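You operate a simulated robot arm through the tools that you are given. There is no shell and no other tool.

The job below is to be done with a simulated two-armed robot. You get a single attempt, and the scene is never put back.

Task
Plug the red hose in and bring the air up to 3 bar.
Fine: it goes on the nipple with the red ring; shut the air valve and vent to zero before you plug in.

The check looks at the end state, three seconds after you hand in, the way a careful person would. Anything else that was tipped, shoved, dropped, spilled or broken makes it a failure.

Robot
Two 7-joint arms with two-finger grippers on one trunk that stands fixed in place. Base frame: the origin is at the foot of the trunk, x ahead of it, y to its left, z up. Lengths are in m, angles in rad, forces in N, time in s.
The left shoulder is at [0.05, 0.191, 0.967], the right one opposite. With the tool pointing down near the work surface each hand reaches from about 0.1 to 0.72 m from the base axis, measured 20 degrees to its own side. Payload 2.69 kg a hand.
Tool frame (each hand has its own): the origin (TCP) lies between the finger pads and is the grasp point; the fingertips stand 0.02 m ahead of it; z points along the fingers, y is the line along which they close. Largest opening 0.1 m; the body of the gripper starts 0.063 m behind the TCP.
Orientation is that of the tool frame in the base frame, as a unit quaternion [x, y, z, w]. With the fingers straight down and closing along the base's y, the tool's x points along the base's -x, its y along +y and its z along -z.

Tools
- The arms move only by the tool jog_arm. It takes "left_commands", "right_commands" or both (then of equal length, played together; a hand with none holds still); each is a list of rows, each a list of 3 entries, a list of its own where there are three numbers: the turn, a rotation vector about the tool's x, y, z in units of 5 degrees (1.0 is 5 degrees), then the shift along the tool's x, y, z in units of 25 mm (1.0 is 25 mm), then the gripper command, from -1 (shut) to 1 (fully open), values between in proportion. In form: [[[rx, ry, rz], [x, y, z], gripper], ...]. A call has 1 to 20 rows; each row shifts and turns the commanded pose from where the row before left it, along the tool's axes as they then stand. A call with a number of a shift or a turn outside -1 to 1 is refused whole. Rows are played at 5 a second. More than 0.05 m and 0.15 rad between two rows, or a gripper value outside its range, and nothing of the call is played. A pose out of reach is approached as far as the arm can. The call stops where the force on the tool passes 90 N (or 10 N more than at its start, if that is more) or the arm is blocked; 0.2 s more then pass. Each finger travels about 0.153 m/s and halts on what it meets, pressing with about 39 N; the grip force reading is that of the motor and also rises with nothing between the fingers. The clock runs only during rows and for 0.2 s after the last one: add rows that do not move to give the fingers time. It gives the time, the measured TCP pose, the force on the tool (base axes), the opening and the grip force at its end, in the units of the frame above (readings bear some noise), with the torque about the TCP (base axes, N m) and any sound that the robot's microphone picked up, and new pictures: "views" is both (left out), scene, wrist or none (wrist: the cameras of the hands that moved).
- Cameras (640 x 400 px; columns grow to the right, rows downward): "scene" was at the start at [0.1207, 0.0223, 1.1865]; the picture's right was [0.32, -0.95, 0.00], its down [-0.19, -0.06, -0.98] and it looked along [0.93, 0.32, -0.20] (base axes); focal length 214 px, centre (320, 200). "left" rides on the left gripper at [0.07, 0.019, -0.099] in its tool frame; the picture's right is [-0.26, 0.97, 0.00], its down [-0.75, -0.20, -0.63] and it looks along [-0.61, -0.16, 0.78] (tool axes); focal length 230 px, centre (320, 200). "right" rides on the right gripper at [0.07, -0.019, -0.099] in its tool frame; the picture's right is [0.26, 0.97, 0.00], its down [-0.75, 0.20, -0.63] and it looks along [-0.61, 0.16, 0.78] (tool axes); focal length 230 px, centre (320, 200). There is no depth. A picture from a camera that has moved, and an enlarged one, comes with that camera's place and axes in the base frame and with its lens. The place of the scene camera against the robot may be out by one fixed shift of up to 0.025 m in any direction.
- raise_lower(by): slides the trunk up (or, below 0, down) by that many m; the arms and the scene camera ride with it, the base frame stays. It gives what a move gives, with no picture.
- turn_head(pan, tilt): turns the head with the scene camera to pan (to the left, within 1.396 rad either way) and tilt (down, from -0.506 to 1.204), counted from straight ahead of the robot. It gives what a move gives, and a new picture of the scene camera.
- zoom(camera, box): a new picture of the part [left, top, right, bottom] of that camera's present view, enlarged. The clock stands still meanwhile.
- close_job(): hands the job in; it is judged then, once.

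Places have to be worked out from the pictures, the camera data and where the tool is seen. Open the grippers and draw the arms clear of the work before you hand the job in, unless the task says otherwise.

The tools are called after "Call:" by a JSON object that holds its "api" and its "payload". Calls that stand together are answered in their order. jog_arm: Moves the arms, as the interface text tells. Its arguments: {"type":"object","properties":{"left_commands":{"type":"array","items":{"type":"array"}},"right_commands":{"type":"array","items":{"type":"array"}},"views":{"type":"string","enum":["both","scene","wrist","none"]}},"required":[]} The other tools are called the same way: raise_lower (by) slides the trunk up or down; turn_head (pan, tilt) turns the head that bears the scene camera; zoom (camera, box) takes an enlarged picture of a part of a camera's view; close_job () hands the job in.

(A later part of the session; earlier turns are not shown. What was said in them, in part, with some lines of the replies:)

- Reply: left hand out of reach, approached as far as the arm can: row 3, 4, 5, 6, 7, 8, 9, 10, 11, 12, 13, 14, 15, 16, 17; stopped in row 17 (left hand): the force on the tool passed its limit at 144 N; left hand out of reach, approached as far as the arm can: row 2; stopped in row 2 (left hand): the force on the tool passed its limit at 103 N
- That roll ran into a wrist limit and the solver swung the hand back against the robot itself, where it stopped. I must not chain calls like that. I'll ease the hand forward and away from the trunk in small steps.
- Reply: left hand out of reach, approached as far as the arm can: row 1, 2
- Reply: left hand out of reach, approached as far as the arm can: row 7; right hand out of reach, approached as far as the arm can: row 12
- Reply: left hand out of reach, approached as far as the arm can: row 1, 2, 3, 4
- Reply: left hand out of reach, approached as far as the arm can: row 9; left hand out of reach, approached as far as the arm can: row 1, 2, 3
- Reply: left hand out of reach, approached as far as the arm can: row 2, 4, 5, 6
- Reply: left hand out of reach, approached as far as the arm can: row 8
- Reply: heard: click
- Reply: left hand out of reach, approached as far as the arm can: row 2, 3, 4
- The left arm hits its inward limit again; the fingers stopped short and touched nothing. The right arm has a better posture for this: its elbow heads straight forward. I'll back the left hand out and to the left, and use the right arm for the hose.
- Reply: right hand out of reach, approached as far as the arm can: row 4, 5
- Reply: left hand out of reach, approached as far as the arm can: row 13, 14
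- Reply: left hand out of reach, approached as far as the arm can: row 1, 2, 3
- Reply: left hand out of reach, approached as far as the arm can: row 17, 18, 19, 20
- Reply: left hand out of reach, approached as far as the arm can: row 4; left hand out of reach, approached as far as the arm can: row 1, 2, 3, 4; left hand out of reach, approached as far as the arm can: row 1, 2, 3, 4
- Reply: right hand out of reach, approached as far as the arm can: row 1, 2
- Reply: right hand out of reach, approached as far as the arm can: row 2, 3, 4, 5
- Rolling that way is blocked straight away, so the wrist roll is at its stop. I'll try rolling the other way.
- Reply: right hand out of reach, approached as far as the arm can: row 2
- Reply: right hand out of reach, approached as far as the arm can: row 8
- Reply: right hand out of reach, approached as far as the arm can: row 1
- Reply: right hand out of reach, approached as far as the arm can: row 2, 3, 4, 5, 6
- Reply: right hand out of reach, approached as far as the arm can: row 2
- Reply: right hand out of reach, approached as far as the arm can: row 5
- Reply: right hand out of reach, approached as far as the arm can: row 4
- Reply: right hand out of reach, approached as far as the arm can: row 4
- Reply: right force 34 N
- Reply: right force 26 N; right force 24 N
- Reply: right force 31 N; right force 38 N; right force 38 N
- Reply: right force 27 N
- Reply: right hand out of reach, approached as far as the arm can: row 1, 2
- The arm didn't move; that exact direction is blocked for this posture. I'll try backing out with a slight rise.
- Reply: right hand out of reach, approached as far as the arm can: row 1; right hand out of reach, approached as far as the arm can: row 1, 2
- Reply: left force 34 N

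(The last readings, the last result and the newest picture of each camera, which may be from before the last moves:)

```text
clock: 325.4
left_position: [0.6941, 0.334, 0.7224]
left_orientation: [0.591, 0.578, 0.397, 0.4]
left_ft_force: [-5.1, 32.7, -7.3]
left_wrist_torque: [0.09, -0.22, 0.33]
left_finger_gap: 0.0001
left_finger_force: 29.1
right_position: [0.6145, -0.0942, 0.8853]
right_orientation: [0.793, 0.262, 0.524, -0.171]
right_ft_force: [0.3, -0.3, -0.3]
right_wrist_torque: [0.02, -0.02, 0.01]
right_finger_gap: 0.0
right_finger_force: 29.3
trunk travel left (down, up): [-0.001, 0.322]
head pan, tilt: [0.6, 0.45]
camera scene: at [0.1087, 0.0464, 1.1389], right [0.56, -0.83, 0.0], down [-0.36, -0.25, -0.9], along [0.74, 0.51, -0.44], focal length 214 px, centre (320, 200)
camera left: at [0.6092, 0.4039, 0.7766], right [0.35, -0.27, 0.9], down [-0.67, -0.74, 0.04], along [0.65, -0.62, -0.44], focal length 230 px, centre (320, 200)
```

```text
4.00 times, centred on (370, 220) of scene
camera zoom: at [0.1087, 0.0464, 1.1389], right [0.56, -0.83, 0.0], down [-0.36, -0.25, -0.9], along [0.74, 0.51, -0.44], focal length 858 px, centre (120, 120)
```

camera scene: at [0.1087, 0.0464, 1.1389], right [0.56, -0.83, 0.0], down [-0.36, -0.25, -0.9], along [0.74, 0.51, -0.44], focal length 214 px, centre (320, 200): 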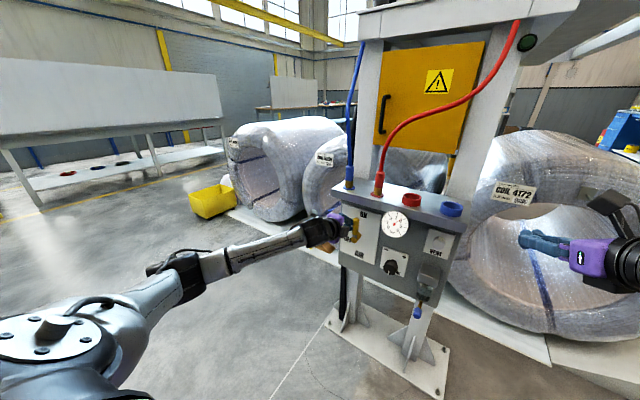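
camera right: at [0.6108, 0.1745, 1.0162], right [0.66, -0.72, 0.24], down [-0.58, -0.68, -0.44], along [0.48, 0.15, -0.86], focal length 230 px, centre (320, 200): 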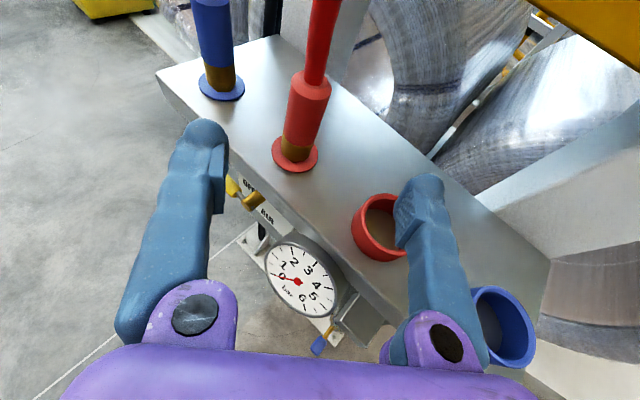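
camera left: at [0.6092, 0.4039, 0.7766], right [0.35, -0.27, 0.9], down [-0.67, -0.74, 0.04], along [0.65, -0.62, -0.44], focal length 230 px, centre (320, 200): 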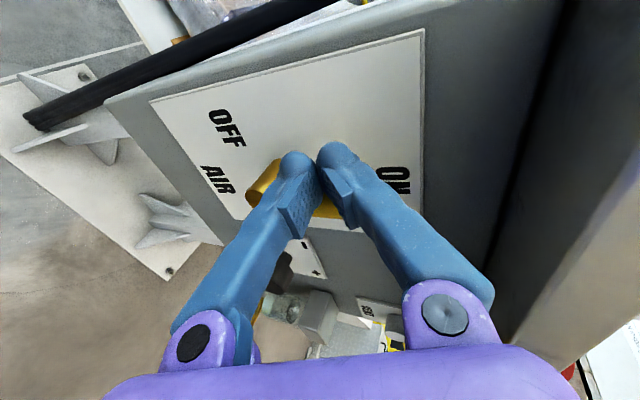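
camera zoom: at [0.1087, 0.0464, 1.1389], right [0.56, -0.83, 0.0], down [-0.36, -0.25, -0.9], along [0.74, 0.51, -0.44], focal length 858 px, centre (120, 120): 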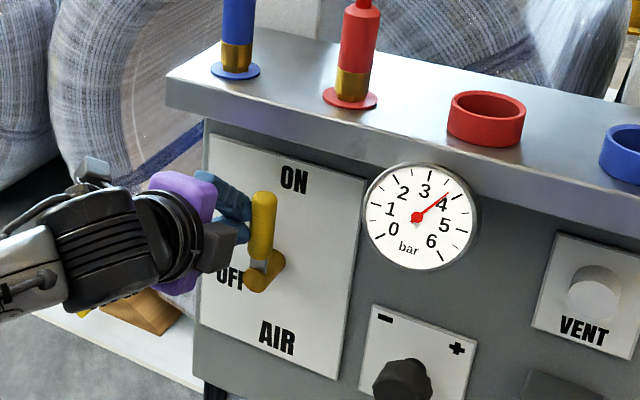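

The lever is against its ON stop, the gauge is back near 4 bar and the red hose is holding. I'll release the lever and back away.

Call:
{"api": "jog_arm", "payload": {"left_commands": [[[0, 0, 0], [0.5, 0, 0], -1], [[0, 0, 0], [0.5, 0, 0], -1], [[0, 0, 0], [-0.03, -0.362, -0.932], -1], [[0, 0, 0], [-0.03, -0.362, -0.932], -1], [[0, 0, 0], [-0.03, -0.362, -0.932], -1], [[0, 0, 0], [-0.03, -0.362, -0.932], -1], [[0, 0, 0], [-0.03, -0.362, -0.932], -1], [[0, 0, 0], [0, 0, 0], -1]], "views": "both"}}

Call:
{"api": "zoom", "payload": {"camera": "scene", "box": [310, 190, 450, 290]}}

Call:
{"api": "zoom", "payload": {"camera": "scene", "box": [370, 195, 430, 245]}}

```text
clock: 327.2
left_position: [0.569, 0.3494, 0.7259]
left_orientation: [0.594, 0.573, 0.393, 0.405]
left_ft_force: [0.1, -0.4, -0.7]
left_wrist_torque: [-0.01, 0.01, 0.04]
left_finger_gap: 0.0001
left_finger_force: 29.6
right_position: [0.6135, -0.0963, 0.8845]
right_orientation: [0.791, 0.263, 0.524, -0.173]
right_ft_force: [0.1, 0.4, -0.8]
right_wrist_torque: [-0.01, -0.01, -0.02]
right_finger_gap: 0.0
right_finger_force: 29.3
trunk travel left (down, up): [-0.001, 0.322]
head pan, tilt: [0.6, 0.45]
camera scene: at [0.1082, 0.0442, 1.1392], right [0.56, -0.83, 0.0], down [-0.36, -0.25, -0.9], along [0.74, 0.51, -0.44], focal length 214 px, centre (320, 200)
camera left: at [0.4843, 0.4212, 0.7789], right [0.34, -0.27, 0.9], down [-0.68, -0.73, 0.04], along [0.64, -0.63, -0.43], focal length 230 px, centre (320, 200)
```

scene: 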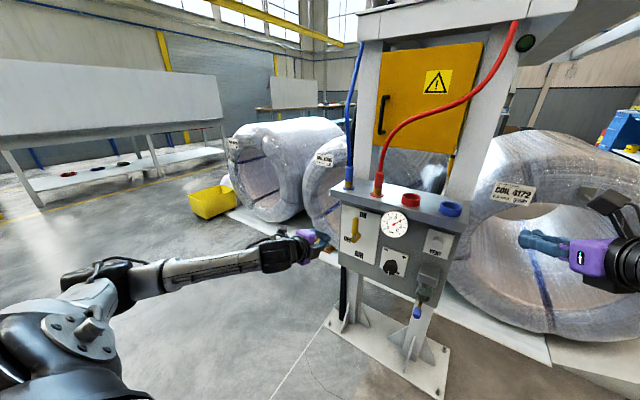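
left: 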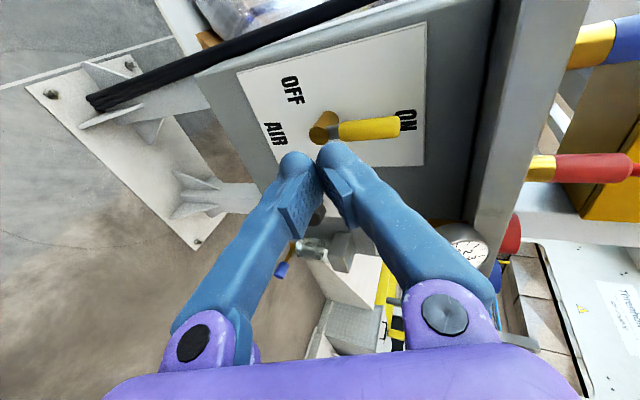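

```text
4.00 times, centred on (380, 240) of scene
camera zoom: at [0.1082, 0.0442, 1.1392], right [0.56, -0.83, 0.0], down [-0.36, -0.25, -0.9], along [0.74, 0.51, -0.44], focal length 858 px, centre (80, 40)
```

zoom: 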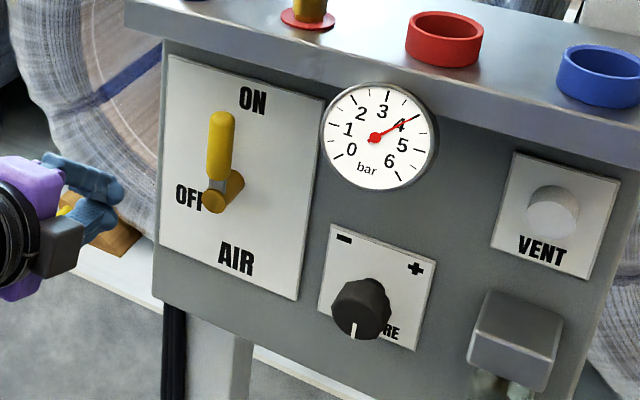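

```text
8.00 times, centred on (400, 220) of scene
camera zoom: at [0.1082, 0.0442, 1.1392], right [0.56, -0.83, 0.0], down [-0.36, -0.25, -0.9], along [0.74, 0.51, -0.44], focal length 1716 px, centre (-320, 40)
```

zoom: 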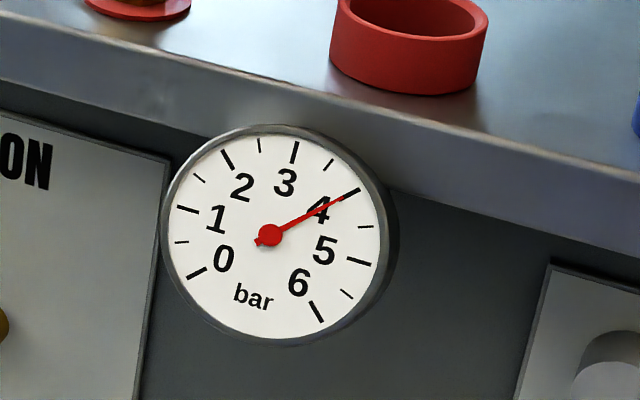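

The gauge reads 4.0 bar with the valve open, so the knob has to bring it down to 3. I'll flatten the left tool and move it in front of the knob, staying about 8 cm away.

Call:
{"api": "jog_arm", "payload": {"left_commands": [[[-1, 0, 0], [0, 0, 0], 0], [[-1, 0, 0], [0, 0, 0], 0], [[-1, 0, 0], [0, 0, 0], 0.2], [[-1, 0, 0], [0, 0, 0], 0.2], [[0, 0, 0], [-0.915, -0.63, 0.1], 0.2], [[0, 0, 0], [-0.915, -0.63, 0.1], 0.2], [[0, 0, 0], [-0.915, -0.63, 0.1], 0.2], [[0, 0, 0], [-0.915, -0.63, 0.1], 0.2], [[0, 0, 0], [-0.915, -0.63, 0.1], 0.2], [[0, 0, 0], [-0.915, -0.63, 0.1], 0.2], [[0, 0, 0], [0, 0, 0], 0.2]], "views": "both"}}

```text
clock: 329.6
left_position: [0.5799, 0.2118, 0.6283]
left_orientation: [0.514, 0.495, 0.487, 0.503]
left_ft_force: [0.1, -1.3, 0.2]
left_wrist_torque: [-0.04, 0.02, 0.01]
left_finger_gap: 0.0597
left_finger_force: 0.0
right_position: [0.6147, -0.0958, 0.885]
right_orientation: [0.791, 0.262, 0.524, -0.173]
right_ft_force: [-0.2, 0.9, -0.2]
right_wrist_torque: [-0.02, -0.02, -0.01]
right_finger_gap: 0.0
right_finger_force: 29.9
trunk travel left (down, up): [-0.001, 0.322]
head pan, tilt: [0.6, 0.45]
camera scene: at [0.1084, 0.0441, 1.1392], right [0.56, -0.83, 0.0], down [-0.36, -0.25, -0.9], along [0.74, 0.51, -0.44], focal length 214 px, centre (320, 200)
camera left: at [0.4822, 0.2838, 0.65], right [0.01, -0.26, 0.96], down [-0.66, -0.73, -0.19], along [0.75, -0.63, -0.18], focal length 230 px, centre (320, 200)
```

scene: 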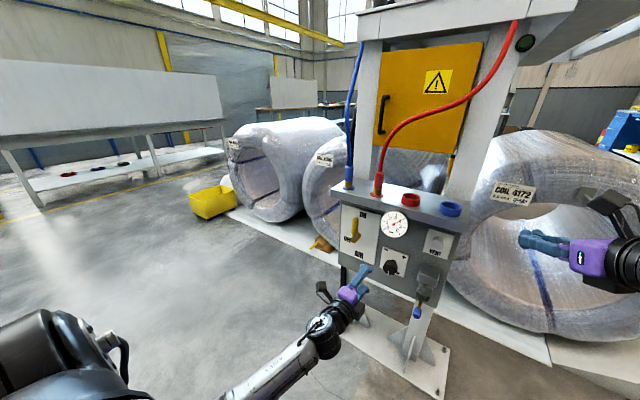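
left: 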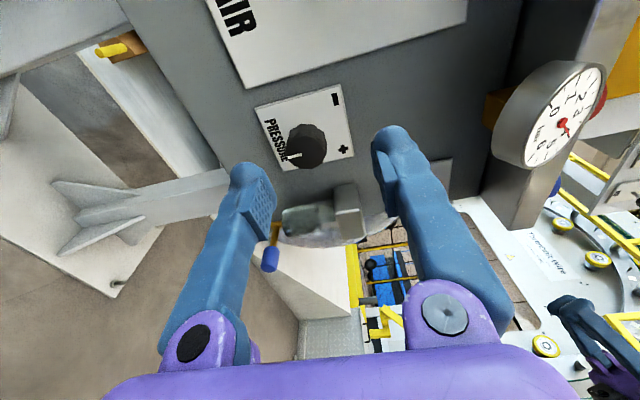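

The left arm holds this pose easily. I'll zoom in to measure the knob.

Call:
{"api": "zoom", "payload": {"camera": "left", "box": [230, 70, 390, 190]}}

Call:
{"api": "zoom", "payload": {"camera": "scene", "box": [360, 230, 430, 290]}}

```text
3.33 times, centred on (310, 130) of left
camera zoom: at [0.4822, 0.2838, 0.65], right [0.01, -0.26, 0.96], down [-0.66, -0.73, -0.19], along [0.75, -0.63, -0.18], focal length 767 px, centre (353, 433)
```

zoom: 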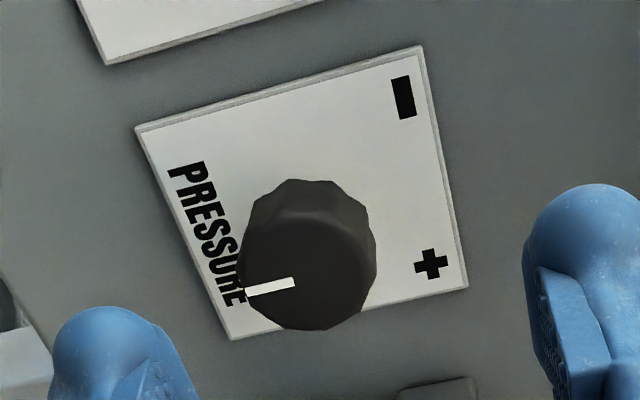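

```text
6.67 times, centred on (395, 260) of scene
camera zoom: at [0.1084, 0.0441, 1.1392], right [0.56, -0.83, 0.0], down [-0.36, -0.25, -0.9], along [0.74, 0.51, -0.44], focal length 1430 px, centre (-180, -200)
```

zoom: 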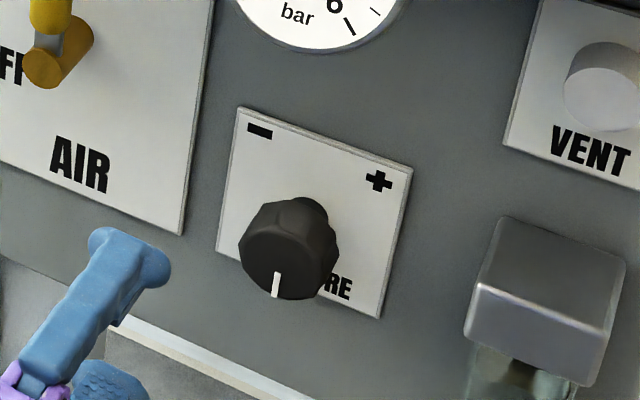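

The knob's front centre is at about (0.709, 0.167, 0.601), 44 mm across, and the gripper is open to 60 mm. I'll line up on its axis first.

Call:
{"api": "jog_arm", "payload": {"left_commands": [[[0, 0, 0], [-0.876, -0.538, 0.44], 0.3], [[0, 0, 0], [-0.876, -0.538, 0.44], 0.3], [[0, 0, 0], [0, 0, 0.8], 0.3], [[0, 0, 0], [0, 0, 0], 0.3]], "views": "both"}}

Call:
{"api": "zoom", "payload": {"camera": "left", "box": [220, 70, 460, 220]}}

```text
clock: 330.6
left_position: [0.6116, 0.1722, 0.586]
left_orientation: [0.525, 0.498, 0.484, 0.492]
left_ft_force: [-0.8, -0.2, 0.3]
left_wrist_torque: [-0.01, 0.03, 0.02]
left_finger_gap: 0.0651
left_finger_force: 0.1
right_position: [0.6141, -0.0962, 0.8848]
right_orientation: [0.792, 0.262, 0.525, -0.172]
right_ft_force: [-0.3, -1.0, -0.3]
right_wrist_torque: [-0.03, 0.0, 0.01]
right_finger_gap: 0.0
right_finger_force: 29.4
trunk travel left (down, up): [-0.001, 0.322]
head pan, tilt: [0.6, 0.45]
camera scene: at [0.1084, 0.0442, 1.1392], right [0.56, -0.83, 0.0], down [-0.36, -0.25, -0.9], along [0.74, 0.51, -0.44], focal length 214 px, centre (320, 200)
camera left: at [0.5143, 0.2438, 0.6113], right [0.04, -0.28, 0.96], down [-0.66, -0.73, -0.18], along [0.75, -0.63, -0.21], focal length 230 px, centre (320, 200)
```

scene: 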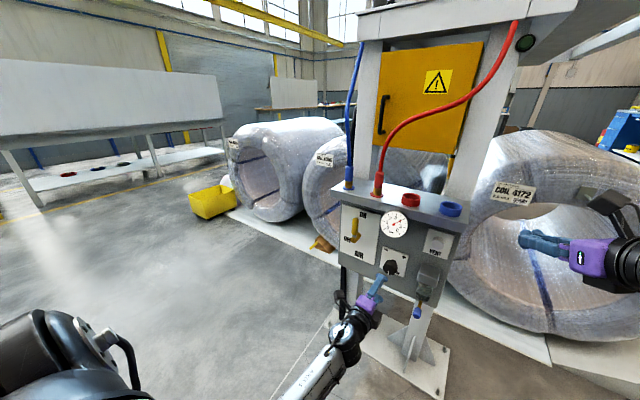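
left: 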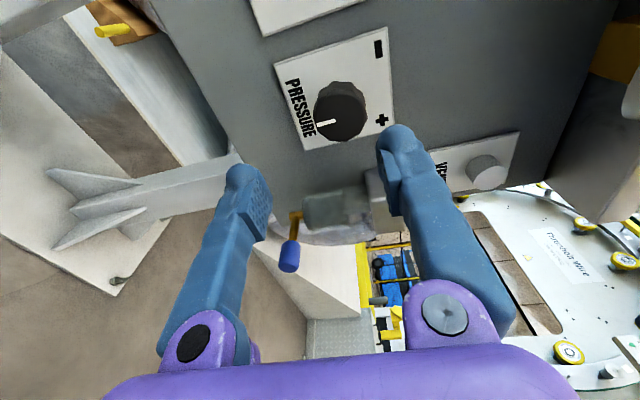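

```text
2.67 times, centred on (340, 145) of left
camera zoom: at [0.5143, 0.2438, 0.6113], right [0.04, -0.28, 0.96], down [-0.66, -0.73, -0.18], along [0.75, -0.63, -0.21], focal length 614 px, centre (267, 347)
```

zoom: 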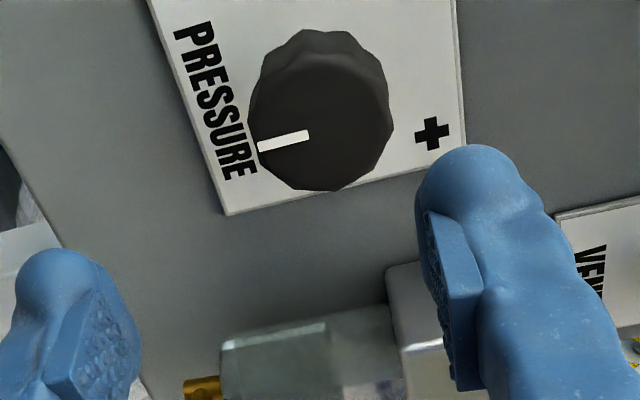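

Refining: the knob axis is at y ≈ 0.1645, z ≈ 0.599. I'll correct and come closer.

Call:
{"api": "jog_arm", "payload": {"left_commands": [[[0, 0, 0], [-0.116, 0.31, 0.96], 0.3], [[0, 0, 0], [-0.116, 0.31, 0.96], 0.3], [[0, 0, 0], [0, 0, 0], 0.3]], "views": "wrist"}}

Call:
{"api": "zoom", "payload": {"camera": "left", "box": [200, 70, 440, 220]}}

```text
clock: 331.3
left_position: [0.6003, 0.17, 0.5096]
left_orientation: [0.561, 0.534, 0.444, 0.45]
left_ft_force: [0.4, -1.0, 0.5]
left_wrist_torque: [0.03, 0.01, 0.01]
left_finger_gap: 0.0651
left_finger_force: 0.0
right_position: [0.6137, -0.0955, 0.8854]
right_orientation: [0.793, 0.262, 0.523, -0.172]
right_ft_force: [-0.4, 0.1, 1.5]
right_wrist_torque: [0.0, -0.01, 0.02]
right_finger_gap: 0.0001
right_finger_force: 29.8
trunk travel left (down, up): [-0.001, 0.322]
head pan, tilt: [0.6, 0.45]
stopped in row 3 (left hand): the arm was blocked; the commanded pose is now the measured one
camera left: at [0.5086, 0.2411, 0.5495], right [0.19, -0.28, 0.94], down [-0.68, -0.73, -0.08], along [0.71, -0.63, -0.33], focal length 230 px, centre (320, 200)
```

left: 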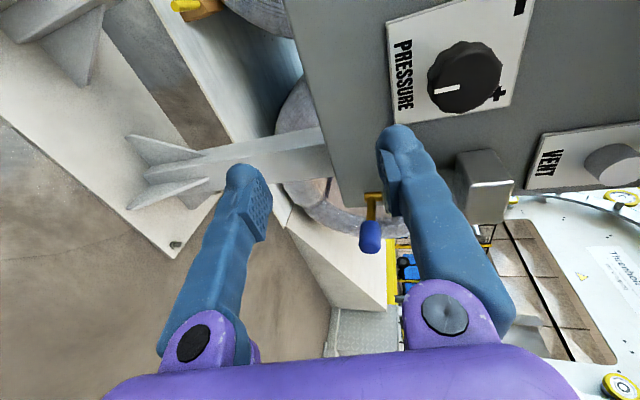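

```text
2.67 times, centred on (320, 145) of left
camera zoom: at [0.5086, 0.2411, 0.5495], right [0.19, -0.28, 0.94], down [-0.68, -0.73, -0.08], along [0.71, -0.63, -0.33], focal length 614 px, centre (320, 347)
```

zoom: 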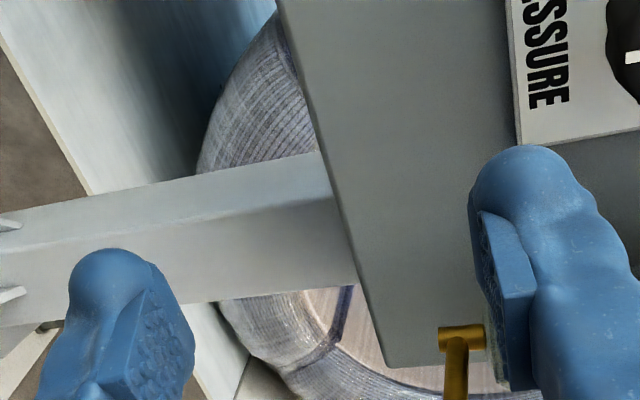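

The arm was blocked and sagged down. I'll look at the whole arm before moving again.

Call:
{"api": "turn_head", "payload": {"pan": 0.7, "tilt": 0.85}}

```text
clock: 332.2
left_position: [0.6011, 0.1694, 0.512]
left_orientation: [0.56, 0.534, 0.445, 0.451]
left_ft_force: [0.1, 0.2, 0.1]
left_wrist_torque: [0.01, 0.02, 0.01]
left_finger_gap: 0.065
left_finger_force: 0.1
right_position: [0.6142, -0.0957, 0.8853]
right_orientation: [0.792, 0.262, 0.524, -0.173]
right_ft_force: [0.5, 0.1, 0.2]
right_wrist_torque: [0.01, 0.01, 0.02]
right_finger_gap: 0.0001
right_finger_force: 29.5
trunk travel left (down, up): [-0.001, 0.322]
head pan, tilt: [0.7, 0.85]
camera scene: at [0.0924, 0.0426, 1.1048], right [0.64, -0.77, 0.0], down [-0.57, -0.48, -0.66], along [0.51, 0.43, -0.75], focal length 214 px, centre (320, 200)
```

scene: 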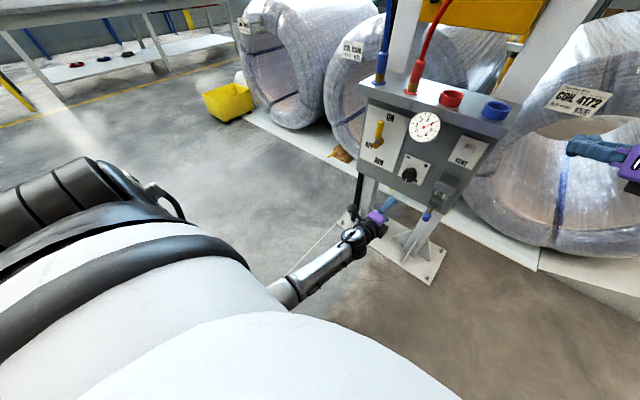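

The elbow is tucked low under the shoulder, and going so far right jams it against the body. I'll move the hand back up and left, then approach the knob with the tool yawed right so the arm stays out to the left.

Call:
{"api": "jog_arm", "payload": {"left_commands": [[[0, 0, 0], [0.4, 0.77, -0.5], 0.3], [[0, 0, 0], [0.81, 0.77, -0.3], 0.3], [[0, 0, 0], [0.81, 0.77, -0.18], 0.3], [[0, 0, 0], [0.81, 0.77, -0.18], 0.3], [[0, 0, 0], [0.81, 0.6, -0.18], 0.3], [[0, 0, 0], [0, 0, 0], 0.3]], "views": "scene"}}

```text
clock: 333.6
left_position: [0.5906, 0.2585, 0.6144]
left_orientation: [0.559, 0.533, 0.446, 0.452]
left_ft_force: [0.0, 0.4, 0.5]
left_wrist_torque: [0.0, 0.02, -0.01]
left_finger_gap: 0.0648
left_finger_force: 0.1
right_position: [0.614, -0.0955, 0.8843]
right_orientation: [0.791, 0.262, 0.525, -0.173]
right_ft_force: [0.5, -0.1, 0.5]
right_wrist_torque: [-0.03, -0.03, 0.0]
right_finger_gap: 0.0
right_finger_force: 29.5
trunk travel left (down, up): [-0.001, 0.322]
head pan, tilt: [0.7, 0.85]
camera scene: at [0.0923, 0.0427, 1.1047], right [0.64, -0.77, 0.0], down [-0.57, -0.48, -0.66], along [0.51, 0.42, -0.75], focal length 214 px, centre (320, 200)
```

scene: 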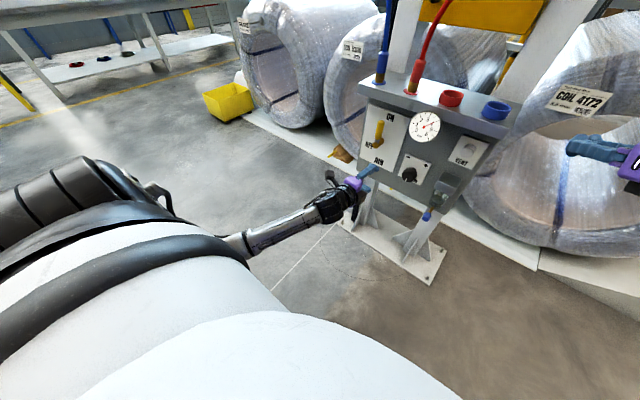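

Now I'll yaw right 30° and move to about 7 cm in front of the knob along that direction.

Call:
{"api": "jog_arm", "payload": {"left_commands": [[[-0.017, -0.98, 0.198], [0, 0, 0], 0.3], [[-0.017, -0.98, 0.198], [0, 0, 0], 0.3], [[-0.017, -0.98, 0.198], [0, 0, 0], 0.3], [[-0.017, -0.98, 0.198], [0, 0, 0], 0.3], [[-0.017, -0.98, 0.198], [0, 0, 0], 0.3], [[-0.017, -0.98, 0.198], [0, 0, 0], 0.3], [[0, 0, 0], [-0.158, 0.015, 0.841], 0.3], [[0, 0, 0], [-0.158, 0.015, 0.841], 0.3], [[0, 0, 0], [-0.158, 0.015, 0.841], 0.3], [[0, 0, 0], [-0.158, 0.015, 0.841], 0.3], [[0, 0, 0], [0, 0, 0], 0.3]], "views": "both"}}

Call:
{"api": "zoom", "payload": {"camera": "left", "box": [200, 60, 440, 210]}}

```text
clock: 336.0
left_position: [0.6527, 0.2017, 0.5959]
left_orientation: [0.679, 0.37, 0.315, 0.551]
left_ft_force: [-0.2, -1.4, 0.1]
left_wrist_torque: [-0.02, -0.01, -0.05]
left_finger_gap: 0.0652
left_finger_force: 0.1
right_position: [0.6133, -0.0951, 0.8859]
right_orientation: [0.791, 0.262, 0.524, -0.173]
right_ft_force: [0.4, -0.9, -0.1]
right_wrist_torque: [0.01, 0.01, 0.01]
right_finger_gap: 0.0
right_finger_force: 29.5
trunk travel left (down, up): [-0.001, 0.322]
head pan, tilt: [0.7, 0.85]
camera scene: at [0.0924, 0.0425, 1.1047], right [0.64, -0.77, 0.0], down [-0.57, -0.48, -0.66], along [0.51, 0.42, -0.75], focal length 214 px, centre (320, 200)
camera left: at [0.6077, 0.3091, 0.6361], right [0.01, -0.33, 0.94], down [-0.95, -0.29, -0.09], along [0.3, -0.9, -0.32], focal length 230 px, centre (320, 200)
```

scene: 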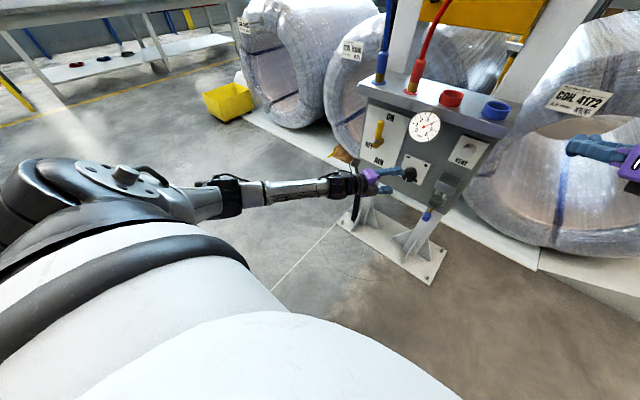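
left: 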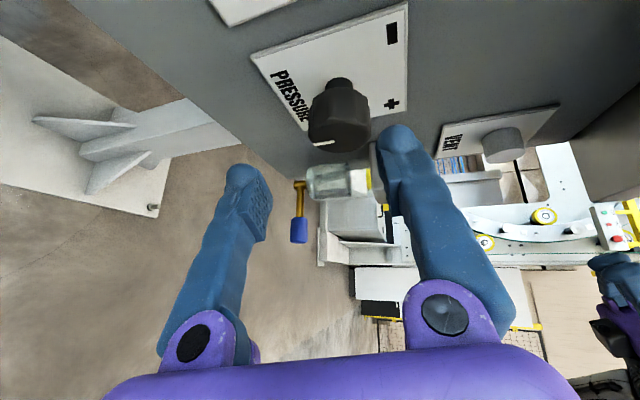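

```text
2.67 times, centred on (320, 135) of left
camera zoom: at [0.6077, 0.3091, 0.6361], right [0.01, -0.33, 0.94], down [-0.95, -0.29, -0.09], along [0.3, -0.9, -0.32], focal length 614 px, centre (320, 373)
```

zoom: 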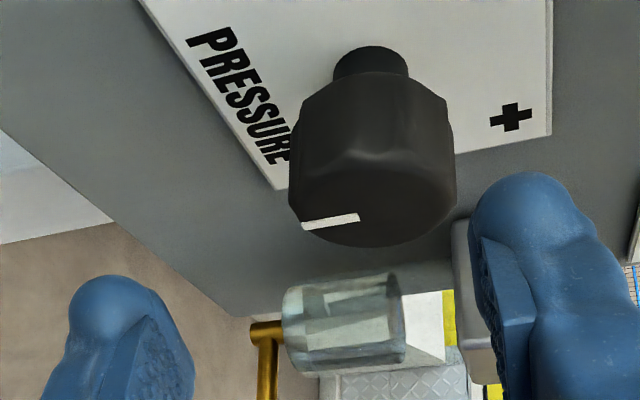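

From this side view the knob spans x ≈ 0.70–0.73 with its axis at y ≈ 0.170, z ≈ 0.599. I'll advance so the pads straddle it.

Call:
{"api": "jog_arm", "payload": {"left_commands": [[[0, 0, 0], [0.059, 0.213, 0.87], 0.3], [[0, 0, 0], [0.059, 0.213, 0.87], 0.3], [[0, 0, 0], [0.05, 0.19, 0.75], 0.3], [[0, 0, 0], [0, 0, 0], 0.3]], "views": "wrist"}}

Call:
{"api": "zoom", "payload": {"camera": "left", "box": [200, 80, 440, 230]}}

```text
clock: 337.0
left_position: [0.7085, 0.1719, 0.6001]
left_orientation: [0.678, 0.37, 0.315, 0.552]
left_ft_force: [0.2, -0.1, -0.8]
left_wrist_torque: [0.0, -0.01, -0.02]
left_finger_gap: 0.0652
left_finger_force: 0.2
right_position: [0.615, -0.0955, 0.8855]
right_orientation: [0.792, 0.262, 0.524, -0.173]
right_ft_force: [-0.2, 0.2, 0.2]
right_wrist_torque: [-0.03, -0.02, -0.01]
right_finger_gap: 0.0002
right_finger_force: 29.4
trunk travel left (down, up): [-0.001, 0.322]
head pan, tilt: [0.7, 0.85]
camera left: at [0.663, 0.279, 0.6402], right [0.01, -0.33, 0.94], down [-0.95, -0.29, -0.09], along [0.3, -0.9, -0.32], focal length 230 px, centre (320, 200)
```

left: 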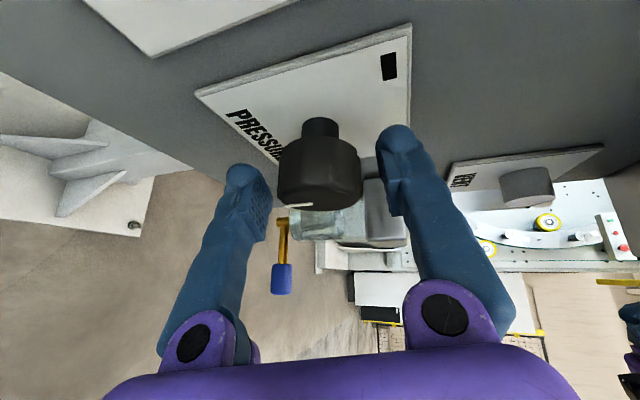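

```text
2.67 times, centred on (320, 155) of left
camera zoom: at [0.663, 0.279, 0.6402], right [0.01, -0.33, 0.94], down [-0.95, -0.29, -0.09], along [0.3, -0.9, -0.32], focal length 614 px, centre (320, 320)
```

zoom: 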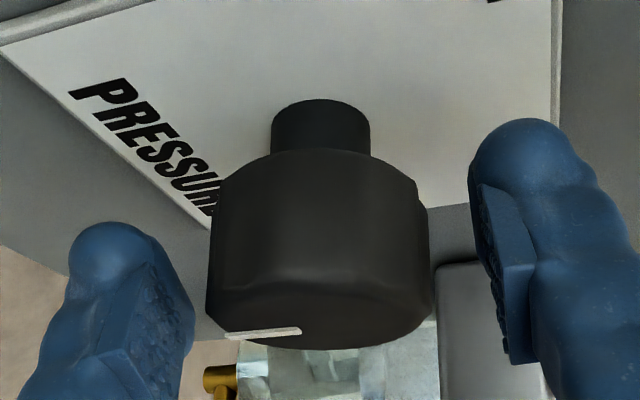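

The knob sits between the pads. I'll close on it gently.

Call:
{"api": "jog_arm", "payload": {"left_commands": [[[0, 0, 0], [0, 0, 0], 0], [[0, 0, 0], [0, 0, 0], -0.3], [[0, 0, 0], [0, 0, 0], -0.6], [[0, 0, 0], [0, 0, 0], -0.6]], "views": "wrist"}}

Call:
{"api": "turn_head", "payload": {"pan": 0.3, "tilt": 0.5}}

Call:
{"api": "zoom", "payload": {"camera": "scene", "box": [260, 160, 400, 260]}}

```text
clock: 338.0
left_position: [0.7073, 0.1723, 0.602]
left_orientation: [0.678, 0.368, 0.314, 0.553]
left_ft_force: [8.3, -2.4, 2.0]
left_wrist_torque: [-0.03, -0.39, -0.17]
left_finger_gap: 0.043
left_finger_force: 45.3
right_position: [0.6141, -0.0959, 0.8845]
right_orientation: [0.792, 0.262, 0.524, -0.173]
right_ft_force: [0.3, -0.1, 0.4]
right_wrist_torque: [0.02, -0.01, 0.01]
right_finger_gap: 0.0
right_finger_force: 29.1
trunk travel left (down, up): [-0.001, 0.322]
head pan, tilt: [0.7, 0.85]
camera left: at [0.6632, 0.2787, 0.6412], right [0.01, -0.33, 0.94], down [-0.95, -0.29, -0.09], along [0.3, -0.9, -0.32], focal length 230 px, centre (320, 200)
```

left: 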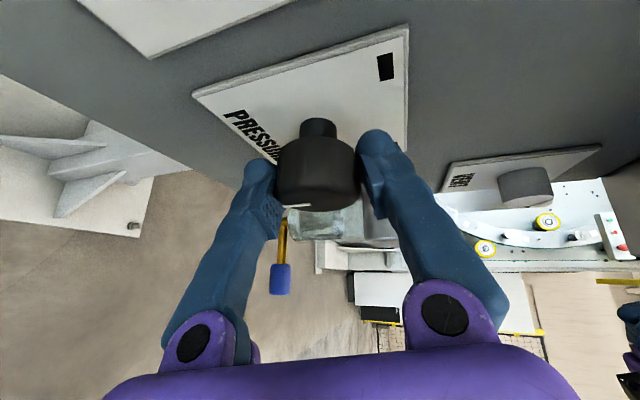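

```text
clock: 338.9
left_position: [0.7077, 0.1716, 0.6031]
left_orientation: [0.679, 0.37, 0.315, 0.551]
left_ft_force: [14.2, -5.3, 4.7]
left_wrist_torque: [-0.05, -0.35, -0.1]
left_finger_gap: 0.0432
left_finger_force: 45.0
right_position: [0.6137, -0.0959, 0.8852]
right_orientation: [0.792, 0.262, 0.524, -0.173]
right_ft_force: [-0.5, -0.4, -0.5]
right_wrist_torque: [0.0, 0.0, 0.01]
right_finger_gap: 0.0001
right_finger_force: 29.9
trunk travel left (down, up): [-0.001, 0.322]
head pan, tilt: [0.3, 0.499]
camera scene: at [0.1194, 0.0189, 1.1347], right [0.3, -0.96, 0.0], down [-0.46, -0.14, -0.88], along [0.84, 0.26, -0.48], focal length 214 px, centre (320, 200)
```

scene: 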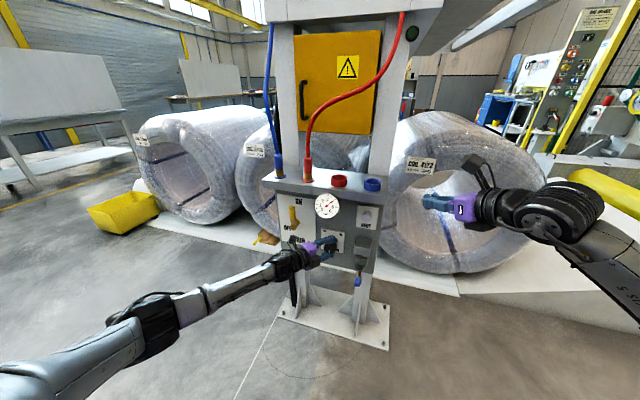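

```text
4.00 times, centred on (330, 210) of scene
camera zoom: at [0.1194, 0.0189, 1.1347], right [0.3, -0.96, 0.0], down [-0.46, -0.14, -0.88], along [0.84, 0.26, -0.48], focal length 858 px, centre (280, 160)
```

zoom: 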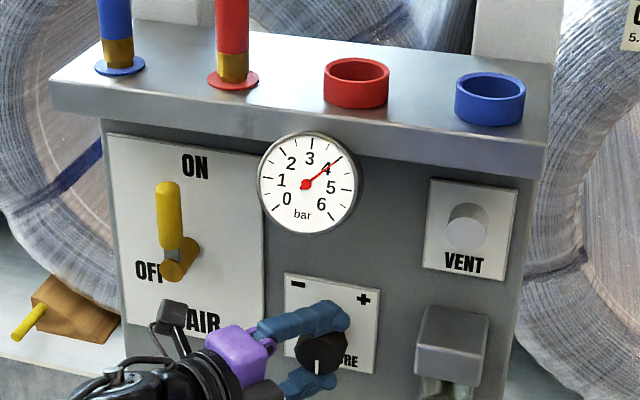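

Gripped: 43 mm gap, with the gauge in view at 4.0. I'll turn counter-clockwise about 15° as a test.

Call:
{"api": "jog_arm", "payload": {"left_commands": [[[-0.528, -0.155, -0.836], [0, 0, 0], -0.6], [[-0.528, -0.155, -0.836], [0, 0, 0], -0.6], [[-0.528, -0.155, -0.836], [0, 0, 0], -0.6], [[0, 0, 0], [0, 0, 0], -0.6]], "views": "none"}}

Call:
{"api": "zoom", "payload": {"camera": "scene", "box": [260, 160, 400, 260]}}

Call:
{"api": "zoom", "payload": {"camera": "left", "box": [200, 80, 440, 230]}}

```text
clock: 339.9
left_position: [0.708, 0.1724, 0.6022]
left_orientation: [0.601, 0.407, 0.263, 0.636]
left_ft_force: [4.5, 1.4, 9.7]
left_wrist_torque: [-0.01, -0.39, -0.19]
left_finger_gap: 0.043
left_finger_force: 45.7
right_position: [0.6131, -0.0962, 0.886]
right_orientation: [0.792, 0.262, 0.524, -0.173]
right_ft_force: [0.1, -0.2, -0.8]
right_wrist_torque: [0.01, -0.02, -0.01]
right_finger_gap: 0.0001
right_finger_force: 29.7
trunk travel left (down, up): [-0.001, 0.322]
head pan, tilt: [0.3, 0.499]
```

```text
4.00 times, centred on (330, 210) of scene
camera zoom: at [0.1186, 0.0189, 1.1349], right [0.3, -0.96, 0.0], down [-0.46, -0.14, -0.88], along [0.84, 0.26, -0.48], focal length 858 px, centre (280, 160)
```

zoom: 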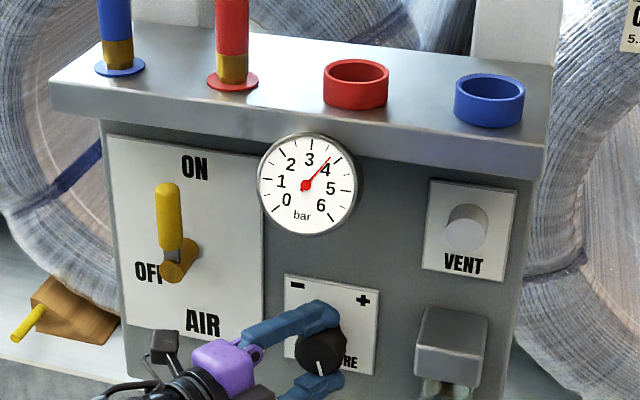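

```text
2.67 times, centred on (320, 155) of left
camera zoom: at [0.6634, 0.2857, 0.6112], right [0.01, -0.08, 1.0], down [-0.95, -0.3, -0.01], along [0.3, -0.95, -0.08], focal length 614 px, centre (320, 320)
```

zoom: 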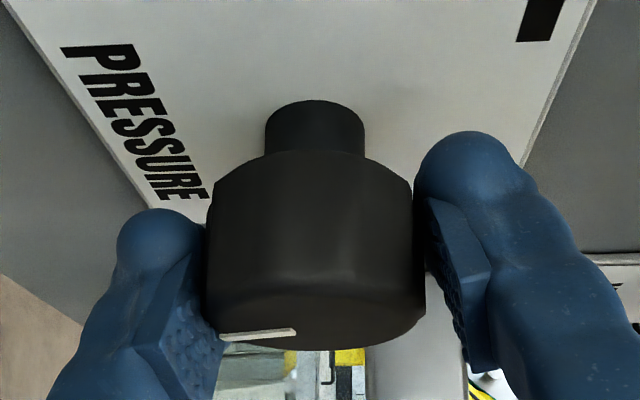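

Counter-clockwise lowers it; the gauge is now at about 3.7. I'll continue another 20°.

Call:
{"api": "jog_arm", "payload": {"left_commands": [[[-0.528, -0.155, -0.836], [0, 0, 0], -0.6], [[-0.528, -0.155, -0.836], [0, 0, 0], -0.6], [[-0.528, -0.155, -0.836], [0, 0, 0], -0.6], [[-0.528, -0.155, -0.836], [0, 0, 0], -0.6], [[0, 0, 0], [0, 0, 0], -0.6], [[0, 0, 0], [0, 0, 0], -0.6]], "views": "none"}}

Call:
{"api": "zoom", "payload": {"camera": "scene", "box": [290, 170, 360, 230]}}

Call:
{"api": "zoom", "payload": {"camera": "scene", "box": [260, 160, 400, 260]}}

```text
clock: 341.2
left_position: [0.7085, 0.173, 0.6006]
left_orientation: [0.481, 0.446, 0.19, 0.73]
left_ft_force: [-12.0, 8.9, 7.1]
left_wrist_torque: [-0.04, -0.46, 0.03]
left_finger_gap: 0.0432
left_finger_force: 45.5
right_position: [0.6135, -0.0954, 0.8868]
right_orientation: [0.792, 0.263, 0.524, -0.173]
right_ft_force: [-0.4, -0.3, -0.5]
right_wrist_torque: [0.01, 0.0, -0.01]
right_finger_gap: 0.0
right_finger_force: 29.3
trunk travel left (down, up): [-0.001, 0.322]
head pan, tilt: [0.3, 0.499]
```

```text
6.67 times, centred on (325, 200) of scene
camera zoom: at [0.1181, 0.0193, 1.1349], right [0.3, -0.96, 0.0], down [-0.46, -0.14, -0.88], along [0.84, 0.26, -0.48], focal length 1430 px, centre (287, 200)
```

zoom: 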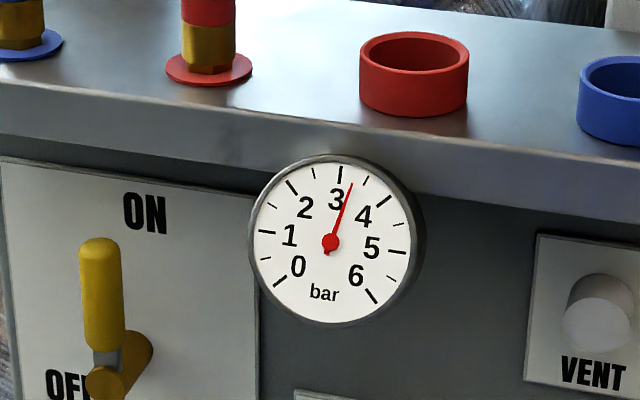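

```text
4.00 times, centred on (330, 210) of scene
camera zoom: at [0.1181, 0.0193, 1.1349], right [0.3, -0.96, 0.0], down [-0.46, -0.14, -0.88], along [0.84, 0.26, -0.48], focal length 858 px, centre (280, 160)
```

zoom: 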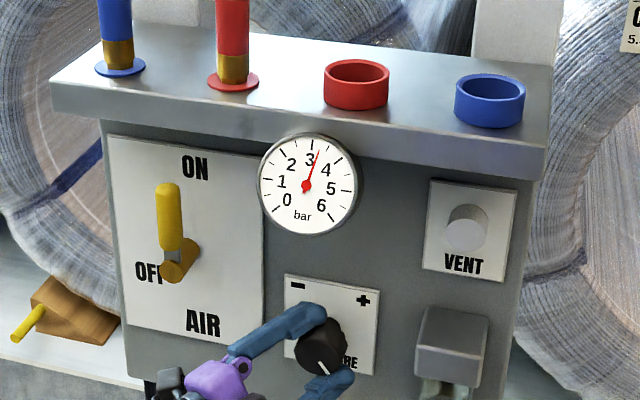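

The gauge is at about 3.28. By the scale so far, roughly 45° per bar, I need about 12° more. I'll take 10° and re-read.

Call:
{"api": "jog_arm", "payload": {"left_commands": [[[-0.528, -0.155, -0.836], [0, 0, 0], -0.6], [[-0.528, -0.155, -0.836], [0, 0, 0], -0.6], [[0, 0, 0], [0, 0, 0], -0.6], [[0, 0, 0], [0, 0, 0], -0.6], [[0, 0, 0], [0, 0, 0], -0.6]], "views": "none"}}

Call:
{"api": "zoom", "payload": {"camera": "scene", "box": [305, 185, 345, 220]}}

```text
clock: 342.4
left_position: [0.7083, 0.1738, 0.5998]
left_orientation: [0.416, 0.462, 0.148, 0.769]
left_ft_force: [-12.3, 5.5, 0.6]
left_wrist_torque: [0.01, -0.23, 0.18]
left_finger_gap: 0.043
left_finger_force: 45.0
right_position: [0.6137, -0.0959, 0.8864]
right_orientation: [0.792, 0.262, 0.524, -0.171]
right_ft_force: [-0.6, -0.4, -0.5]
right_wrist_torque: [-0.03, 0.02, 0.0]
right_finger_gap: 0.0001
right_finger_force: 29.1
trunk travel left (down, up): [-0.001, 0.322]
head pan, tilt: [0.3, 0.499]
```

```text
11.43 times, centred on (325, 202) of scene
camera zoom: at [0.1187, 0.0193, 1.1348], right [0.3, -0.96, 0.0], down [-0.46, -0.14, -0.88], along [0.84, 0.26, -0.48], focal length 2451 px, centre (263, 171)
```

zoom: 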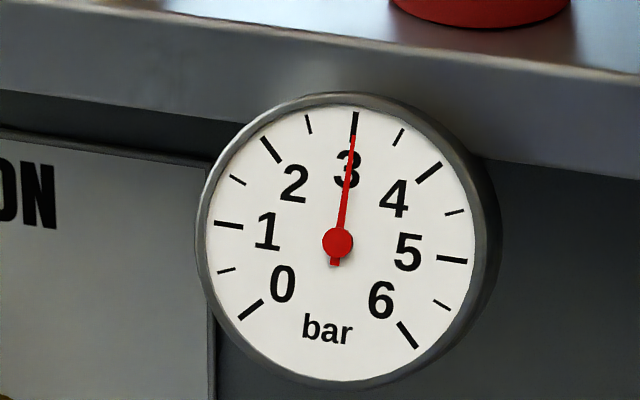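

The needle sits right on the 3 mark. I'll let it settle, then open the gripper without moving.

Call:
{"api": "jog_arm", "payload": {"left_commands": [[[0, 0, 0], [0, 0, 0], -0.6], [[0, 0, 0], [0, 0, 0], -0.2], [[0, 0, 0], [0, 0, 0], 0.1], [[0, 0, 0], [0, 0, 0], 0.3], [[0, 0, 0], [0, 0, 0], 0.3], [[0, 0, 0], [0, 0, 0], 0.3]], "views": "wrist"}}

Call:
{"api": "zoom", "payload": {"camera": "scene", "box": [305, 185, 345, 220]}}

```text
clock: 343.9
left_position: [0.7079, 0.1715, 0.6001]
left_orientation: [0.416, 0.462, 0.149, 0.769]
left_ft_force: [-0.5, 0.1, 0.1]
left_wrist_torque: [-0.03, 0.02, -0.04]
left_finger_gap: 0.0649
left_finger_force: 0.0
right_position: [0.6138, -0.096, 0.8849]
right_orientation: [0.792, 0.262, 0.524, -0.172]
right_ft_force: [0.7, 0.8, -0.1]
right_wrist_torque: [0.05, -0.07, -0.01]
right_finger_gap: 0.0
right_finger_force: 29.1
trunk travel left (down, up): [-0.001, 0.322]
head pan, tilt: [0.3, 0.499]
camera left: at [0.664, 0.2756, 0.5517], right [0.01, 0.43, 0.9], down [-0.95, -0.27, 0.14], along [0.3, -0.86, 0.41], focal length 230 px, centre (320, 200)
```

left: 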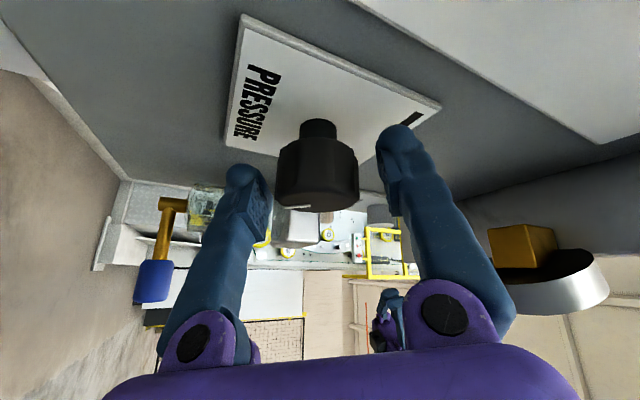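

```text
11.43 times, centred on (325, 202) of scene
camera zoom: at [0.1194, 0.0192, 1.1347], right [0.3, -0.96, 0.0], down [-0.46, -0.14, -0.88], along [0.84, 0.26, -0.48], focal length 2451 px, centre (263, 171)
```

zoom: 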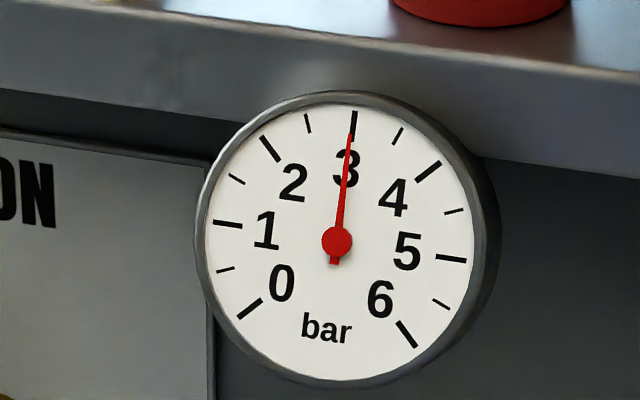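

It reads 3.0 after release. I'll withdraw the left hand straight back off the knob.

Call:
{"api": "jog_arm", "payload": {"left_commands": [[[0, 0, 0], [0, 0, -0.8], 0.3], [[0, 0, 0], [0, 0, -0.8], 0.3], [[0, 0, 0], [0, 0, -0.8], 0.3], [[0, 0, 0], [0, 0, -0.8], 0.3], [[0, 0, 0], [0, 0, 0], 0.3]], "views": "both"}}

Call:
{"api": "zoom", "payload": {"camera": "scene", "box": [260, 140, 400, 260]}}

```text
clock: 345.1
left_position: [0.6406, 0.2144, 0.5814]
left_orientation: [0.416, 0.462, 0.149, 0.769]
left_ft_force: [-0.4, 0.0, 0.0]
left_wrist_torque: [-0.02, 0.01, -0.02]
left_finger_gap: 0.065
left_finger_force: 0.1
right_position: [0.6131, -0.0959, 0.8852]
right_orientation: [0.792, 0.262, 0.524, -0.172]
right_ft_force: [0.8, 0.1, 0.6]
right_wrist_torque: [0.0, 0.03, 0.0]
right_finger_gap: 0.0
right_finger_force: 29.6
trunk travel left (down, up): [-0.001, 0.322]
head pan, tilt: [0.3, 0.499]
camera scene: at [0.1194, 0.0192, 1.1347], right [0.3, -0.96, 0.0], down [-0.46, -0.14, -0.88], along [0.84, 0.26, -0.48], focal length 214 px, centre (320, 200)
camera left: at [0.5971, 0.317, 0.5331], right [0.01, 0.43, 0.9], down [-0.95, -0.27, 0.14], along [0.3, -0.86, 0.41], focal length 230 px, centre (320, 200)
```

scene: 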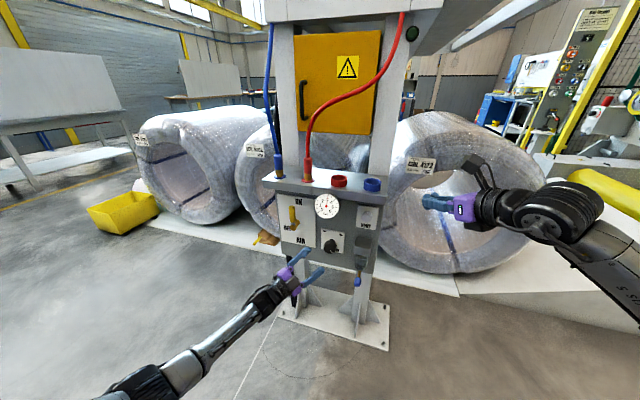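
left: 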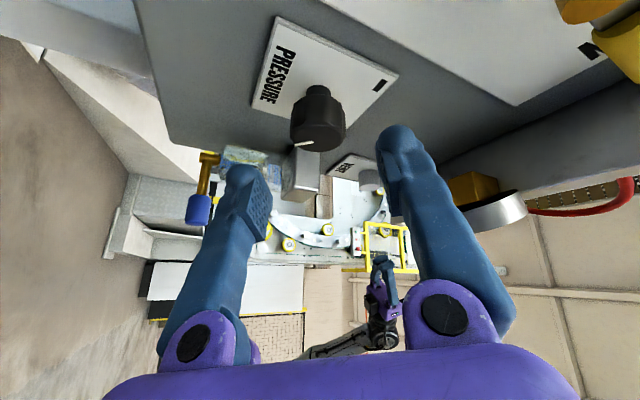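

```text
3.33 times, centred on (330, 200) of scene
camera zoom: at [0.1194, 0.0192, 1.1347], right [0.3, -0.96, 0.0], down [-0.46, -0.14, -0.88], along [0.84, 0.26, -0.48], focal length 715 px, centre (287, 200)
```

zoom: 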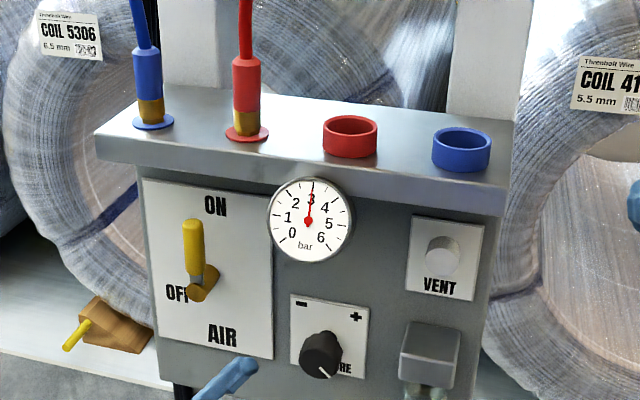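

Everything looks right: red hose on the red-ring nipple, valve ON, gauge at 3. I'll draw both arms clear and open both grippers.

Call:
{"api": "jog_arm", "payload": {"left_commands": [[[0, 0, 0], [0, 0, -1], 0.5], [[0, 0, 0], [0, 0, -1], 1], [[0, 0, 0], [0, 0, -1], 1], [[0, 0, 0], [0, 0, -1], 1], [[0, 0, 0], [0, 0, 0], 1], [[0, 0, 0], [0, 0, 0], 1]], "right_commands": [[[0, 0, 0], [0, 0, -1], -1], [[0, 0, 0], [0, 0, -1], -1], [[0, 0, 0], [0, 0, -1], 0], [[0, 0, 0], [0, 0, -1], 1], [[0, 0, 0], [0, 0, 0], 1], [[0, 0, 0], [0, 0, 0], 1]], "views": "scene"}}

Call:
{"api": "zoom", "payload": {"camera": "scene", "box": [305, 185, 345, 220]}}

Call:
{"api": "zoom", "payload": {"camera": "scene", "box": [250, 130, 410, 270]}}

```text
clock: 346.4
left_position: [0.5587, 0.2625, 0.558]
left_orientation: [0.416, 0.462, 0.149, 0.769]
left_ft_force: [0.3, 0.2, 0.2]
left_wrist_torque: [0.0, 0.04, 0.02]
left_finger_gap: 0.0996
left_finger_force: 0.0
right_position: [0.539, -0.1494, 0.9247]
right_orientation: [0.793, 0.261, 0.523, -0.172]
right_ft_force: [-0.4, 0.3, 0.6]
right_wrist_torque: [-0.06, 0.01, 0.01]
right_finger_gap: 0.1003
right_finger_force: 0.0
trunk travel left (down, up): [-0.001, 0.322]
head pan, tilt: [0.3, 0.499]
camera scene: at [0.1194, 0.0191, 1.1347], right [0.3, -0.96, 0.0], down [-0.46, -0.14, -0.88], along [0.84, 0.26, -0.48], focal length 214 px, centre (320, 200)
```

scene: 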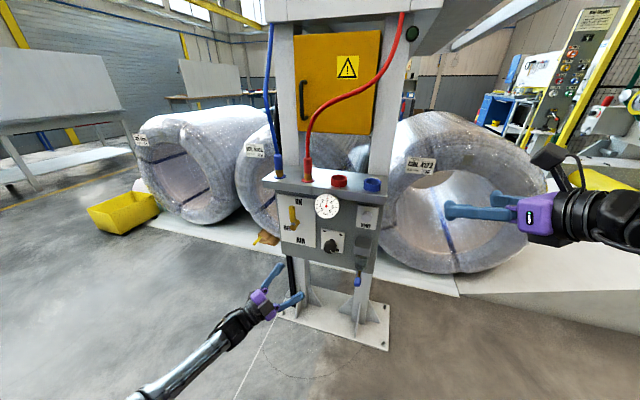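

```text
11.43 times, centred on (325, 202) of scene
camera zoom: at [0.1194, 0.0191, 1.1347], right [0.3, -0.96, 0.0], down [-0.46, -0.14, -0.88], along [0.84, 0.26, -0.48], focal length 2451 px, centre (263, 171)
```

zoom: 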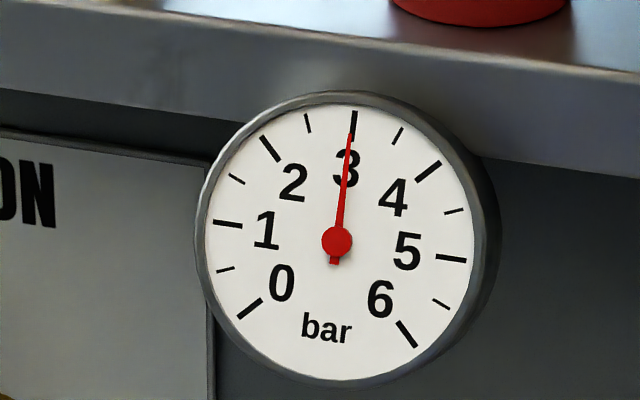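

```text
2.86 times, centred on (330, 200) of scene
camera zoom: at [0.1194, 0.0191, 1.1347], right [0.3, -0.96, 0.0], down [-0.46, -0.14, -0.88], along [0.84, 0.26, -0.48], focal length 613 px, centre (291, 200)
```

zoom: 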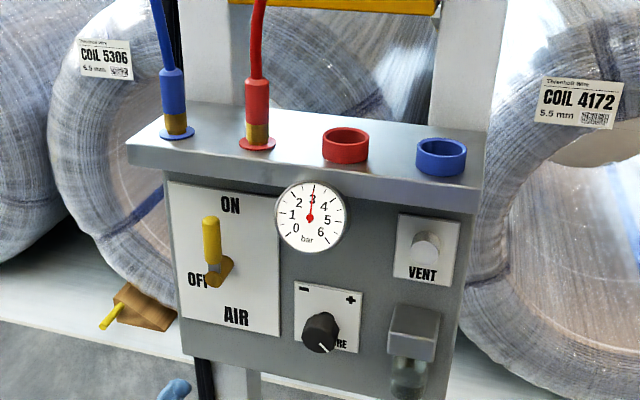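

Both arms are clear with grippers open. The red hose sits fully on the red-ring nipple, the blue hose is untouched, the valve is ON and the gauge is steady at 3 bar, so I'm handing in.

Call:
{"api": "close_job", "payload": {}}

```text
The job is handed in.
```

The red hose is plugged onto the red-ring nipple and the air is at 3 bar. I handed the job in with the gauge steady on the 3 mark.

- **Shut-off and vent:** I turned the air valve to OFF and held VENT until the gauge read 0. It stayed at 0 after I let go.
- **Hose:** The red hose came out of its parking cup and went on down to the ring, about as deep as the blue one. I never heard it click in. When I lifted it once before the final push, it slid up about 4 mm with light resistance. It stayed put when the air came back on at 4 bar.
- **Pressure:** With the valve back ON the gauge read 4 bar, so I turned the regulator down to 3.0.
- **State left behind:** The blue hose and the other fittings look undisturbed. Both grippers are open and the arms are drawn back from the panel.

While working out the left arm's reach, its hand swung back and hit the robot's own body once. The readings peaked at 144 N and 103 N before the moves stopped, and the arm worked normally afterwards. That was nowhere near the panel. Separately, the right hand may have brushed the red hose as it slid sideways past it.
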